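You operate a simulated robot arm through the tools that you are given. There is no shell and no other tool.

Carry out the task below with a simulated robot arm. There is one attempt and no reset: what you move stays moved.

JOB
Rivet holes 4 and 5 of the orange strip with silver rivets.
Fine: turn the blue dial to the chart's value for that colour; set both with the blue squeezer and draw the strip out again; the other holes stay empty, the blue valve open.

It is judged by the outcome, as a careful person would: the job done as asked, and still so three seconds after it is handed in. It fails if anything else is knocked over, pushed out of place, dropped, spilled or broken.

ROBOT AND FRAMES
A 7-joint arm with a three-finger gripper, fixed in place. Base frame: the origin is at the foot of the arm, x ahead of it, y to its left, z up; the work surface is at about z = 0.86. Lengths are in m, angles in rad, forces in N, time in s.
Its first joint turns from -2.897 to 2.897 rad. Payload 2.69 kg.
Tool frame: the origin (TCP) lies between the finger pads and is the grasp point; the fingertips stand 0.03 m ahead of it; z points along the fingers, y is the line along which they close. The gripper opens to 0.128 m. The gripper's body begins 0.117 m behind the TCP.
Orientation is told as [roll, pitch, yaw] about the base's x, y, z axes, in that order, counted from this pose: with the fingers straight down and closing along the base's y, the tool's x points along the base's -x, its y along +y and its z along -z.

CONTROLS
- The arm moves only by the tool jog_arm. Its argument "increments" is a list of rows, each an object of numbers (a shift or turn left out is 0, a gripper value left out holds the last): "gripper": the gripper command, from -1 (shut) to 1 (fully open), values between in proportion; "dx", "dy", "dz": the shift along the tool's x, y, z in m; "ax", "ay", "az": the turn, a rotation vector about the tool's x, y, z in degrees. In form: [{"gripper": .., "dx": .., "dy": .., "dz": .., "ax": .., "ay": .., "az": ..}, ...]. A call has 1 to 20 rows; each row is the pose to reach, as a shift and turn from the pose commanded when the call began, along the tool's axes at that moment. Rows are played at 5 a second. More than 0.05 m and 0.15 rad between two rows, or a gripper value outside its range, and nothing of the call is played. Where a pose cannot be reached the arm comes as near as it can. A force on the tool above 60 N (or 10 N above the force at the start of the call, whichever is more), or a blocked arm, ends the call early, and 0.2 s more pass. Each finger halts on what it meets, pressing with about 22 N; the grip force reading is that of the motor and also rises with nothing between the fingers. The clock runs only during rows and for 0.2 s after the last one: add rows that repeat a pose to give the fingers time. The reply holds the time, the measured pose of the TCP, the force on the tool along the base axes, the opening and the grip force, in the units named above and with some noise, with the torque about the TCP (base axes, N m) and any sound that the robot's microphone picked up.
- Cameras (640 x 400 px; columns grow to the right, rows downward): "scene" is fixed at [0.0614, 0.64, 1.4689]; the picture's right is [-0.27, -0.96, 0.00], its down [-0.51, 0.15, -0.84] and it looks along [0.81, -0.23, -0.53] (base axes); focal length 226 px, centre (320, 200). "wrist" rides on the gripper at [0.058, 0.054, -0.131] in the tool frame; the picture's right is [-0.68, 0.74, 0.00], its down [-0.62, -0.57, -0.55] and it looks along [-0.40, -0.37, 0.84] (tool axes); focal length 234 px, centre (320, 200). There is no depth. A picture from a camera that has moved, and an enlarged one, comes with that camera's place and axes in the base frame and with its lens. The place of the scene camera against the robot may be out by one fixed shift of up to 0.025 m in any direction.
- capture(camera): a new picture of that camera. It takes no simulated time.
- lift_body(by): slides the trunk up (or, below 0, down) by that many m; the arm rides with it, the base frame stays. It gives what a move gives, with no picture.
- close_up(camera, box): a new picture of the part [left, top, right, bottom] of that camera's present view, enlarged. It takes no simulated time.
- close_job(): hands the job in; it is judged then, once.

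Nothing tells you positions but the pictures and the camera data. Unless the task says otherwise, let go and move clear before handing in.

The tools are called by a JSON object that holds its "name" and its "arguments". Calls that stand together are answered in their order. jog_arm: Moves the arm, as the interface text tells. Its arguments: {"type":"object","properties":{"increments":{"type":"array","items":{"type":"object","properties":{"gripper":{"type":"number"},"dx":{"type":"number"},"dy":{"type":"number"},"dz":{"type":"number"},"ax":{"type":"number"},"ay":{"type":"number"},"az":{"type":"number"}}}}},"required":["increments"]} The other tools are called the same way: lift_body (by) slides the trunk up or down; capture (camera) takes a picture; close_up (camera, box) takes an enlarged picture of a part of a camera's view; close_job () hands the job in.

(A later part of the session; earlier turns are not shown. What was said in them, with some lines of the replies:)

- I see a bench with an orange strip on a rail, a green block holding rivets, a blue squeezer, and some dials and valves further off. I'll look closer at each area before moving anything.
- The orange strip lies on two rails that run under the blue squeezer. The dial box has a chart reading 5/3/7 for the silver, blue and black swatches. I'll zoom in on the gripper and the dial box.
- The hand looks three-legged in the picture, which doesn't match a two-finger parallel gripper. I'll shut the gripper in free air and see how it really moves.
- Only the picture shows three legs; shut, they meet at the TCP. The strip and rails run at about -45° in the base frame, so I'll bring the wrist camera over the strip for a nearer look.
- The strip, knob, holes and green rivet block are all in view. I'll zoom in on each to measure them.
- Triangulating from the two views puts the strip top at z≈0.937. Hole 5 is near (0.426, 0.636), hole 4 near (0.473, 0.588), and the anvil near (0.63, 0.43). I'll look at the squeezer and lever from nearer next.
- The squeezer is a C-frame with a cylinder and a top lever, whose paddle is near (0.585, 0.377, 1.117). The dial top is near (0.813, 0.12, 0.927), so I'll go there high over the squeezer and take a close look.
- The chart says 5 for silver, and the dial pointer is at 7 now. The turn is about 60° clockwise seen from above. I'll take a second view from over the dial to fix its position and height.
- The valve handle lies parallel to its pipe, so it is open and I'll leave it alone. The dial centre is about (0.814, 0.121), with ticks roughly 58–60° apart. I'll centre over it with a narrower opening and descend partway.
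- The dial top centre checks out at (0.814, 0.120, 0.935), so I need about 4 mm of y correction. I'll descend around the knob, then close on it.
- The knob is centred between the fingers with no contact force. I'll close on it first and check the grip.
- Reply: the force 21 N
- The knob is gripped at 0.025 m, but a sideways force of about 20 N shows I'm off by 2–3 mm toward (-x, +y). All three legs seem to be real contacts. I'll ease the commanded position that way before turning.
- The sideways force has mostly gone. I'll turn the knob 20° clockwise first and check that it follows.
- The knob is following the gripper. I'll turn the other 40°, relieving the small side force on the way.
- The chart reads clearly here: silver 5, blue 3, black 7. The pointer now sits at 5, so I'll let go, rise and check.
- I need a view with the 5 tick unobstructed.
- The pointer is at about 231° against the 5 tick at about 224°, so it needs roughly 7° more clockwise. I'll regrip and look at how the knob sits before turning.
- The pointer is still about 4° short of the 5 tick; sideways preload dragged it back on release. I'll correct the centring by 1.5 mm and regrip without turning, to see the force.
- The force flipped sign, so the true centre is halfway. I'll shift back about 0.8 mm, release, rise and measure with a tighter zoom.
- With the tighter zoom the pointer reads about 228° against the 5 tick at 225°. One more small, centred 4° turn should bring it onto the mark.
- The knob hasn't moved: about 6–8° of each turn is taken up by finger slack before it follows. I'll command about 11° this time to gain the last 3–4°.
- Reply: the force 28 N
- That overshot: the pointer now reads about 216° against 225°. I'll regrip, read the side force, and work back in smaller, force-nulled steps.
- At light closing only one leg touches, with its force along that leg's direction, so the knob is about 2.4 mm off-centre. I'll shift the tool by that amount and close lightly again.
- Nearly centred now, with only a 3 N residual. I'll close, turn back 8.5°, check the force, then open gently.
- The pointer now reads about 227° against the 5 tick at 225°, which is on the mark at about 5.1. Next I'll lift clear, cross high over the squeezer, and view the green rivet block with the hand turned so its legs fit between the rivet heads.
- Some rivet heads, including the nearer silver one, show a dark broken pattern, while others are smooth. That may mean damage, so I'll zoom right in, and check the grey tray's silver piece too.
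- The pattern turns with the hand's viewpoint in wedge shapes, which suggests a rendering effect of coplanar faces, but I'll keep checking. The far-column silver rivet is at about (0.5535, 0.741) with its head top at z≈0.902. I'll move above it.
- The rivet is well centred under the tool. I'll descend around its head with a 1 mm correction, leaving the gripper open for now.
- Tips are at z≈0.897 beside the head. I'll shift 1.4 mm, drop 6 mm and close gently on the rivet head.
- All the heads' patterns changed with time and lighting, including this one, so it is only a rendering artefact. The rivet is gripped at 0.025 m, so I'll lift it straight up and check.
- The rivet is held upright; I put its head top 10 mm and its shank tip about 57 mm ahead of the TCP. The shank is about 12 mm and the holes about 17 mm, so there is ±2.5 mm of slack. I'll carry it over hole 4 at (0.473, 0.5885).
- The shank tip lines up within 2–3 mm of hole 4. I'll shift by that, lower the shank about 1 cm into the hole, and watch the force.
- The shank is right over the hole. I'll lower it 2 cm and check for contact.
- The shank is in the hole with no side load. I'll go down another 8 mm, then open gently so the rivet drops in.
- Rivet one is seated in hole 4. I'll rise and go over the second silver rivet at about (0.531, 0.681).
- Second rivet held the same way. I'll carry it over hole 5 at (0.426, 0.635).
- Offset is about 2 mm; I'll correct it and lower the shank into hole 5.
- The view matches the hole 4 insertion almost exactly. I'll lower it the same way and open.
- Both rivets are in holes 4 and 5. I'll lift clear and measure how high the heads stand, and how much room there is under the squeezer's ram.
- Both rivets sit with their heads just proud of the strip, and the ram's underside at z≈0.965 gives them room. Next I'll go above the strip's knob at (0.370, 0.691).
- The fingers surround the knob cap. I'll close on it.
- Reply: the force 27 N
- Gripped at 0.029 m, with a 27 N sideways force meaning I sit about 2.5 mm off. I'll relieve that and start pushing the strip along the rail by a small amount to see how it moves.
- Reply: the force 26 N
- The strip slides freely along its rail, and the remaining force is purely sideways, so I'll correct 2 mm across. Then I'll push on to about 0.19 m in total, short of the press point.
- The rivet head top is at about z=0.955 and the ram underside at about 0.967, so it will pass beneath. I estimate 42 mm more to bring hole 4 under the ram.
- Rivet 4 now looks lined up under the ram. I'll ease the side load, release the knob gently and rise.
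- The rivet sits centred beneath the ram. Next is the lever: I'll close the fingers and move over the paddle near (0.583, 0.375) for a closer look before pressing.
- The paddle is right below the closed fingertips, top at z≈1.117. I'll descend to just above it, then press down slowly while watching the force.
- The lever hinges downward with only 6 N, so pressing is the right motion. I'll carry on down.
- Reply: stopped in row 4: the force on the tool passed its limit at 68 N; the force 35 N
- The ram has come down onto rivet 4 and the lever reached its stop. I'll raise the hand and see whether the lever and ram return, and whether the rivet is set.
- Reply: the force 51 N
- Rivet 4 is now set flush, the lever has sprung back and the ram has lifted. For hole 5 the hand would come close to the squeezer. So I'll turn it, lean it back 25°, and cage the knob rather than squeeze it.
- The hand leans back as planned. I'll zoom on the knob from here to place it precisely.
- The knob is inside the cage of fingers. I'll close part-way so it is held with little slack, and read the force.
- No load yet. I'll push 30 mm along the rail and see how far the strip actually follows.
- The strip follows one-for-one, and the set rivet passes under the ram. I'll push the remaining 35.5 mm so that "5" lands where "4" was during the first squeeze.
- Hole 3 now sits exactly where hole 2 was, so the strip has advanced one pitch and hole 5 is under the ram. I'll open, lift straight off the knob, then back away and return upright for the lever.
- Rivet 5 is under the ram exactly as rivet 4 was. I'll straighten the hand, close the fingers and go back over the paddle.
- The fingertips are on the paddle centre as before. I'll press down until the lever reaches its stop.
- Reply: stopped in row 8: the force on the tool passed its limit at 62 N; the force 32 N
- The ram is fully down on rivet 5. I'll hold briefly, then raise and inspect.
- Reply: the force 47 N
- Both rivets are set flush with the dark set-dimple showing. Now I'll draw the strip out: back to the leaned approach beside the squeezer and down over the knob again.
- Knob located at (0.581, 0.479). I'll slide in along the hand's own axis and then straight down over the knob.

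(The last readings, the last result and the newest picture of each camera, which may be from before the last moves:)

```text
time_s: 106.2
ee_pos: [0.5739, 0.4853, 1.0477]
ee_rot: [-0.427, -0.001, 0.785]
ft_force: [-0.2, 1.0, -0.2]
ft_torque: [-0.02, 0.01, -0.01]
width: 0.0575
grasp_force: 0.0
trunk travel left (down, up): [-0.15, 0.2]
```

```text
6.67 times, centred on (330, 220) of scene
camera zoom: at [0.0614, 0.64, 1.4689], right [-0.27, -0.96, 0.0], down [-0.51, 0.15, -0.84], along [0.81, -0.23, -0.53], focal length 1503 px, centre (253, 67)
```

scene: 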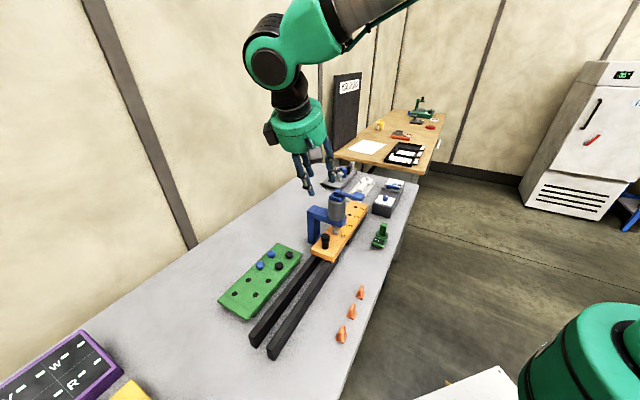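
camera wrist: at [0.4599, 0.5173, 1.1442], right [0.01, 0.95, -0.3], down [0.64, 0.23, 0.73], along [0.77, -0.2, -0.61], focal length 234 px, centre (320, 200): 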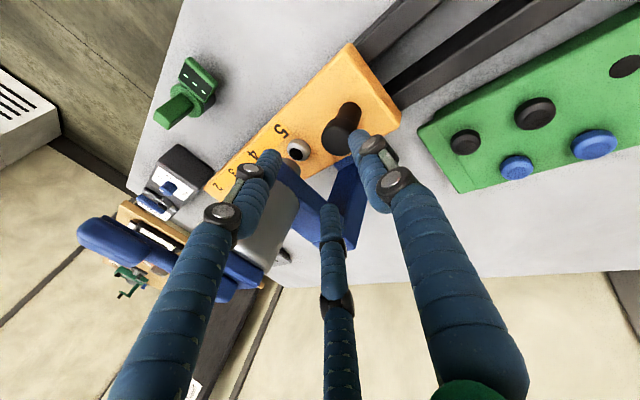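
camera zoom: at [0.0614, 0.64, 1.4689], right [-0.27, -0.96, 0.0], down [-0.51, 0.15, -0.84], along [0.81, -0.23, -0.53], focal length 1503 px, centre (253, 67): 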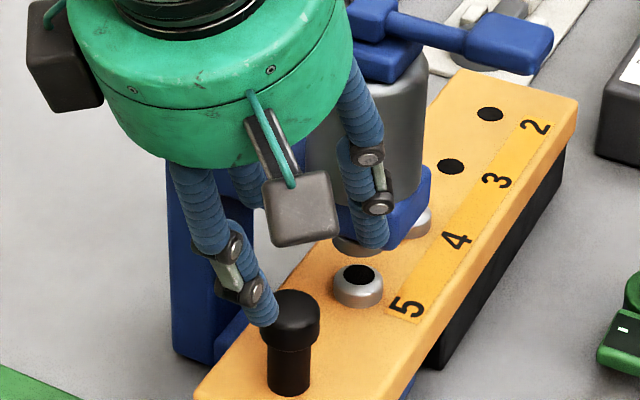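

{"name": "jog_arm", "arguments": {"increments": [{"gripper": -0.1, "dy": 0.0082, "dz": 0.0175}, {"gripper": -0.1, "dy": 0.0165, "dz": 0.035}, {"gripper": -0.1, "dy": 0.0245, "dz": 0.0526}, {"gripper": -0.1, "dy": 0.0245, "dz": 0.0526}]}}

{"name": "jog_arm", "arguments": {"increments": [{"gripper": -0.25}, {"gripper": -0.35}, {"gripper": -0.4}, {"gripper": -0.4}]}}

{"name": "close_up", "arguments": {"camera": "wrist", "box": [240, 100, 400, 200]}}

```text
time_s: 107.2
ee_pos: [0.5728, 0.4856, 0.9894]
ee_rot: [-0.428, -0.002, 0.784]
ft_force: [0.0, 0.9, 0.2]
ft_torque: [-0.01, 0.05, -0.01]
width: 0.0576
grasp_force: 0.1
trunk travel left (down, up): [-0.15, 0.2]
```

```text
time_s: 108.2
ee_pos: [0.5722, 0.4851, 0.9903]
ee_rot: [-0.428, -0.003, 0.784]
ft_force: [0.8, 0.5, -0.6]
ft_torque: [-0.02, 0.02, -0.02]
width: 0.0382
grasp_force: 0.1
trunk travel left (down, up): [-0.15, 0.2]
```

```text
4.00 times, centred on (320, 150) of wrist
camera zoom: at [0.4586, 0.5178, 1.0861], right [0.01, 0.95, -0.3], down [0.64, 0.23, 0.73], along [0.77, -0.2, -0.61], focal length 937 px, centre (320, 400)
```

zoom: 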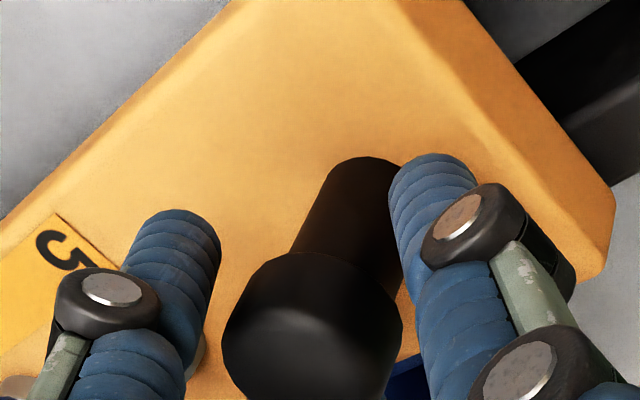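

The knob is caged, but for pulling I want a real grip so it can't slip between the two front fingers. I'll close further and read the force.

{"name": "jog_arm", "arguments": {"increments": [{"gripper": -0.45}, {"gripper": -0.5}, {"gripper": -0.55}, {"gripper": -0.6}, {"gripper": -0.6}]}}

{"name": "close_up", "arguments": {"camera": "wrist", "box": [240, 100, 400, 200]}}

{"name": "close_up", "arguments": {"camera": "scene", "box": [318, 205, 366, 241]}}

```text
time_s: 109.4
ee_pos: [0.5735, 0.486, 0.9908]
ee_rot: [-0.429, -0.002, 0.785]
ft_force: [9.1, 11.9, 0.8]
ft_torque: [0.84, 0.33, 0.14]
width: 0.0317
grasp_force: 45.3
trunk travel left (down, up): [-0.15, 0.2]
```

```text
4.00 times, centred on (320, 150) of wrist
camera zoom: at [0.4594, 0.5187, 1.0864], right [0.01, 0.95, -0.3], down [0.64, 0.23, 0.74], along [0.77, -0.2, -0.61], focal length 937 px, centre (320, 400)
```

zoom: 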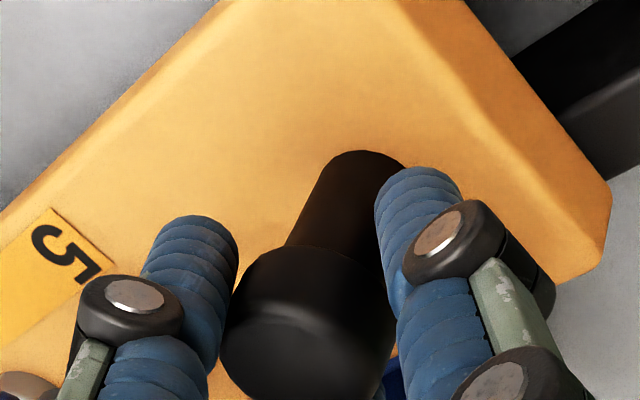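

```text
11.11 times, centred on (342, 223) of scene
camera zoom: at [0.0614, 0.64, 1.4689], right [-0.27, -0.96, 0.0], down [-0.51, 0.15, -0.84], along [0.81, -0.23, -0.53], focal length 2505 px, centre (76, -56)
```

zoom: 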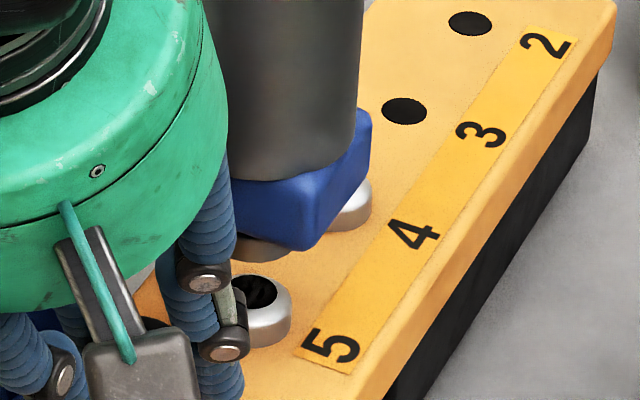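

Gripped on all three fingers with a small side load. I'll correct 1 mm across and begin pulling back along the rail.

{"name": "jog_arm", "arguments": {"increments": [{"gripper": -0.7, "dx": -0.0011}, {"gripper": -0.7, "dx": -0.0011, "dy": 0.0136, "dz": -0.0063}, {"gripper": -0.7, "dx": -0.0011, "dy": 0.0317, "dz": -0.0148}, {"gripper": -0.7, "dx": -0.0011, "dy": 0.0498, "dz": -0.0232}, {"gripper": -0.7, "dx": -0.0011, "dy": 0.0634, "dz": -0.0296}, {"gripper": -0.7, "dx": -0.0011, "dy": 0.0634, "dz": -0.0296}]}}

{"name": "close_up", "arguments": {"camera": "scene", "box": [290, 200, 370, 260]}}

```text
time_s: 110.8
ee_pos: [0.5238, 0.537, 0.9906]
ee_rot: [-0.426, 0.003, 0.786]
ft_force: [3.3, -3.9, -12.5]
ft_torque: [0.14, 0.18, 0.1]
width: 0.0318
grasp_force: 44.7
trunk travel left (down, up): [-0.15, 0.2]
```

```text
6.67 times, centred on (330, 230) of scene
camera zoom: at [0.0614, 0.64, 1.4689], right [-0.27, -0.96, 0.0], down [-0.51, 0.15, -0.84], along [0.81, -0.23, -0.53], focal length 1503 px, centre (253, 0)
```

zoom: 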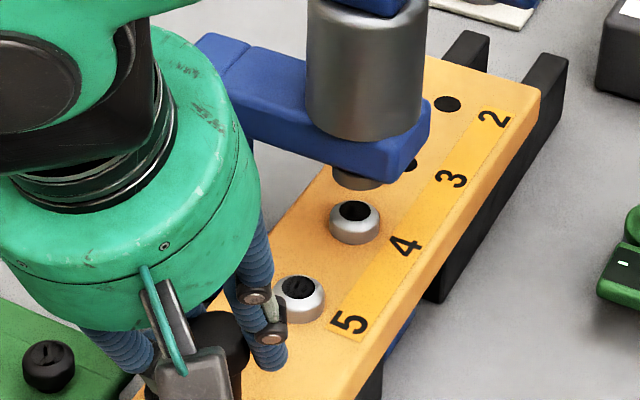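

The strip and both set rivets come back cleanly. I'll pull the remaining ~0.224 m to its starting position.

{"name": "jog_arm", "arguments": {"increments": [{"gripper": -0.7, "dy": 0.0226, "dz": -0.0105}, {"gripper": -0.7, "dy": 0.0507, "dz": -0.0236}, {"gripper": -0.7, "dy": 0.0788, "dz": -0.0367}, {"gripper": -0.7, "dy": 0.1069, "dz": -0.0498}, {"gripper": -0.7, "dy": 0.135, "dz": -0.0629}, {"gripper": -0.7, "dy": 0.1631, "dz": -0.076}, {"gripper": -0.7, "dy": 0.1868, "dz": -0.0871}, {"gripper": -0.7, "dy": 0.2021, "dz": -0.0943}, {"gripper": -0.7, "dy": 0.2021, "dz": -0.0943}]}}

{"name": "capture", "arguments": {"camera": "scene"}}

{"name": "close_up", "arguments": {"camera": "scene", "box": [230, 220, 350, 340]}}

```text
time_s: 112.8
ee_pos: [0.3656, 0.695, 0.9943]
ee_rot: [-0.426, -0.003, 0.786]
ft_force: [-17.9, -12.1, -12.4]
ft_torque: [0.13, 0.69, -0.24]
width: 0.0308
grasp_force: 44.4
trunk travel left (down, up): [-0.15, 0.2]
```

```text
taken
```

scene: 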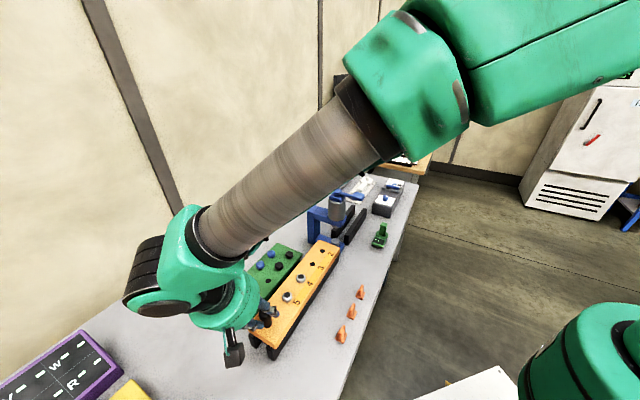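

```text
3.33 times, centred on (290, 280) of scene
camera zoom: at [0.0614, 0.64, 1.4689], right [-0.27, -0.96, 0.0], down [-0.51, 0.15, -0.84], along [0.81, -0.23, -0.53], focal length 752 px, centre (420, -67)
```

zoom: 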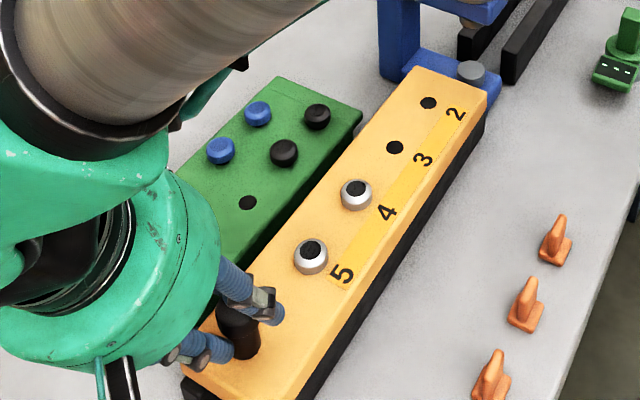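

The strip is back at its starting position with both rivets set in 4 and 5, and holes 2 and 3 empty. I'll ease the side load, let go gently and rise clear.

{"name": "jog_arm", "arguments": {"increments": [{"gripper": -0.7, "dx": 0.0015}, {"gripper": -0.7, "dx": 0.0015}, {"gripper": -0.5, "dx": 0.0015}, {"gripper": -0.4, "dx": 0.0015}, {"gripper": -0.25, "dx": 0.0015}, {"gripper": -0.1, "dx": 0.0015}, {"gripper": -0.1, "dx": 0.0015}]}}

{"name": "jog_arm", "arguments": {"increments": [{"gripper": -0.1, "dy": -0.0127, "dz": -0.0272}, {"gripper": -0.1, "dy": -0.0254, "dz": -0.0544}, {"gripper": -0.1, "dy": -0.0423, "dz": -0.0906}, {"gripper": -0.1, "dy": -0.0592, "dz": -0.1269}, {"gripper": -0.1, "dy": -0.0761, "dz": -0.1631}, {"gripper": -0.1, "dy": -0.0972, "dz": -0.2084}, {"gripper": -0.1, "dy": -0.0972, "dz": -0.2084}]}}

{"name": "capture", "arguments": {"camera": "scene"}}

{"name": "close_up", "arguments": {"camera": "scene", "box": [220, 220, 350, 350]}}

```text
time_s: 114.4
ee_pos: [0.3657, 0.6936, 0.9936]
ee_rot: [-0.428, -0.001, 0.785]
ft_force: [-0.4, -0.1, 0.3]
ft_torque: [-0.01, -0.01, 0.03]
width: 0.0575
grasp_force: 0.1
trunk travel left (down, up): [-0.15, 0.2]
```

```text
time_s: 116.0
ee_pos: [0.3652, 0.6902, 1.2239]
ee_rot: [-0.426, -0.001, 0.784]
ft_force: [0.9, -0.7, -0.5]
ft_torque: [0.06, -0.02, 0.02]
width: 0.0575
grasp_force: 0.0
trunk travel left (down, up): [-0.15, 0.2]
```

```text
taken
```

scene: 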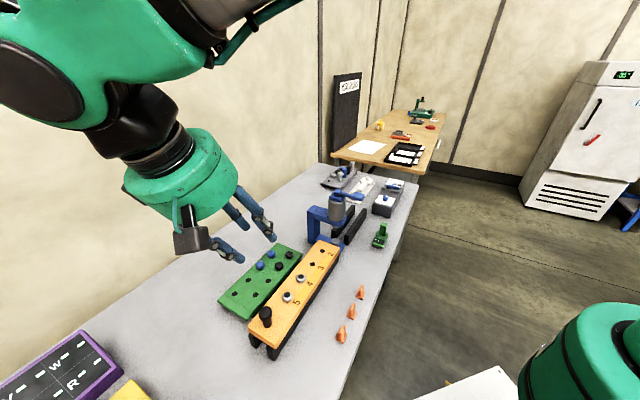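

```text
3.08 times, centred on (285, 285) of scene
camera zoom: at [0.0614, 0.64, 1.4689], right [-0.27, -0.96, 0.0], down [-0.51, 0.15, -0.84], along [0.81, -0.23, -0.53], focal length 694 px, centre (428, -62)
```

zoom: 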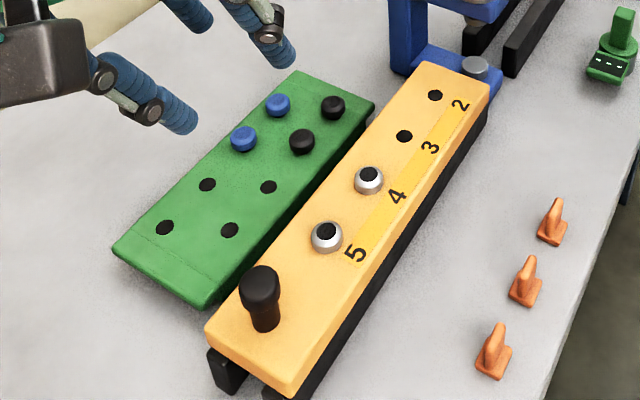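

Both silver rivets show as set, everything else on the bench looks undisturbed, and the hand is clear. Last check: the dial, valve and lever before handing in.

{"name": "close_up", "arguments": {"camera": "scene", "box": [368, 176, 412, 212]}}

{"name": "close_up", "arguments": {"camera": "scene", "box": [300, 155, 420, 255]}}

{"name": "close_up", "arguments": {"camera": "scene", "box": [270, 240, 350, 300]}}

```text
11.11 times, centred on (390, 194) of scene
camera zoom: at [0.0614, 0.64, 1.4689], right [-0.27, -0.96, 0.0], down [-0.51, 0.15, -0.84], along [0.81, -0.23, -0.53], focal length 2505 px, centre (-458, 267)
```

zoom: 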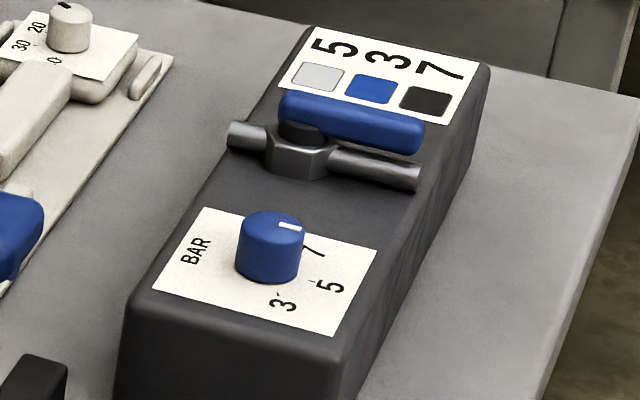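

```text
4.00 times, centred on (360, 205) of scene
camera zoom: at [0.0614, 0.64, 1.4689], right [-0.27, -0.96, 0.0], down [-0.51, 0.15, -0.84], along [0.81, -0.23, -0.53], focal length 902 px, centre (160, 180)
```

zoom: 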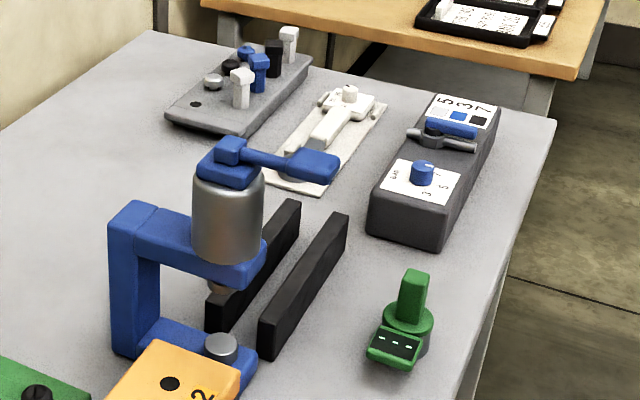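

```text
6.67 times, centred on (310, 270) of scene
camera zoom: at [0.0614, 0.64, 1.4689], right [-0.27, -0.96, 0.0], down [-0.51, 0.15, -0.84], along [0.81, -0.23, -0.53], focal length 1503 px, centre (387, -267)
```

zoom: 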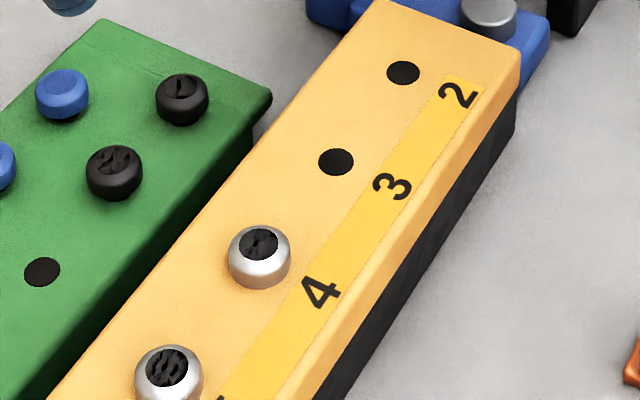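

Holes 4 and 5 of the orange strip each hold a set silver rivet, and holes 2 and 3 are empty. The strip is drawn out to where it started. The dial is at 5, the valve is open, the lever has sprung back, and nothing else looks moved. The hand is clear and empty, so I'm handing the job in.

{"name": "close_job", "arguments": {}}

```text
The job is handed in.
```

I've handed the job in: holes 4 and 5 of the orange strip are each riveted with a silver rivet. I can't see the verdict; this is how I left it.

- **Rivets:** I set both with the blue squeezer, and they sit flush with the strip. Holes 2 and 3 are empty.
- **Strip:** it is drawn out and back at its starting position.
- **Dial:** the chart gives 5 for silver, and the blue dial is turned to 5. My last close measurement put the pointer about 2° off the 5 mark, towards 7. Getting there took several regrips, and I overshot the mark once.
- **Valve:** I left the blue valve alone. It is still open, with the handle in line with the pipe.
- **Everything else:** the last pictures showed nothing else knocked over or moved. The hand is empty and clear.

Each squeeze ended when the tool force passed its limit (62–68 N). The ram was fully down on the rivet both times, and the lever and ram came back up.
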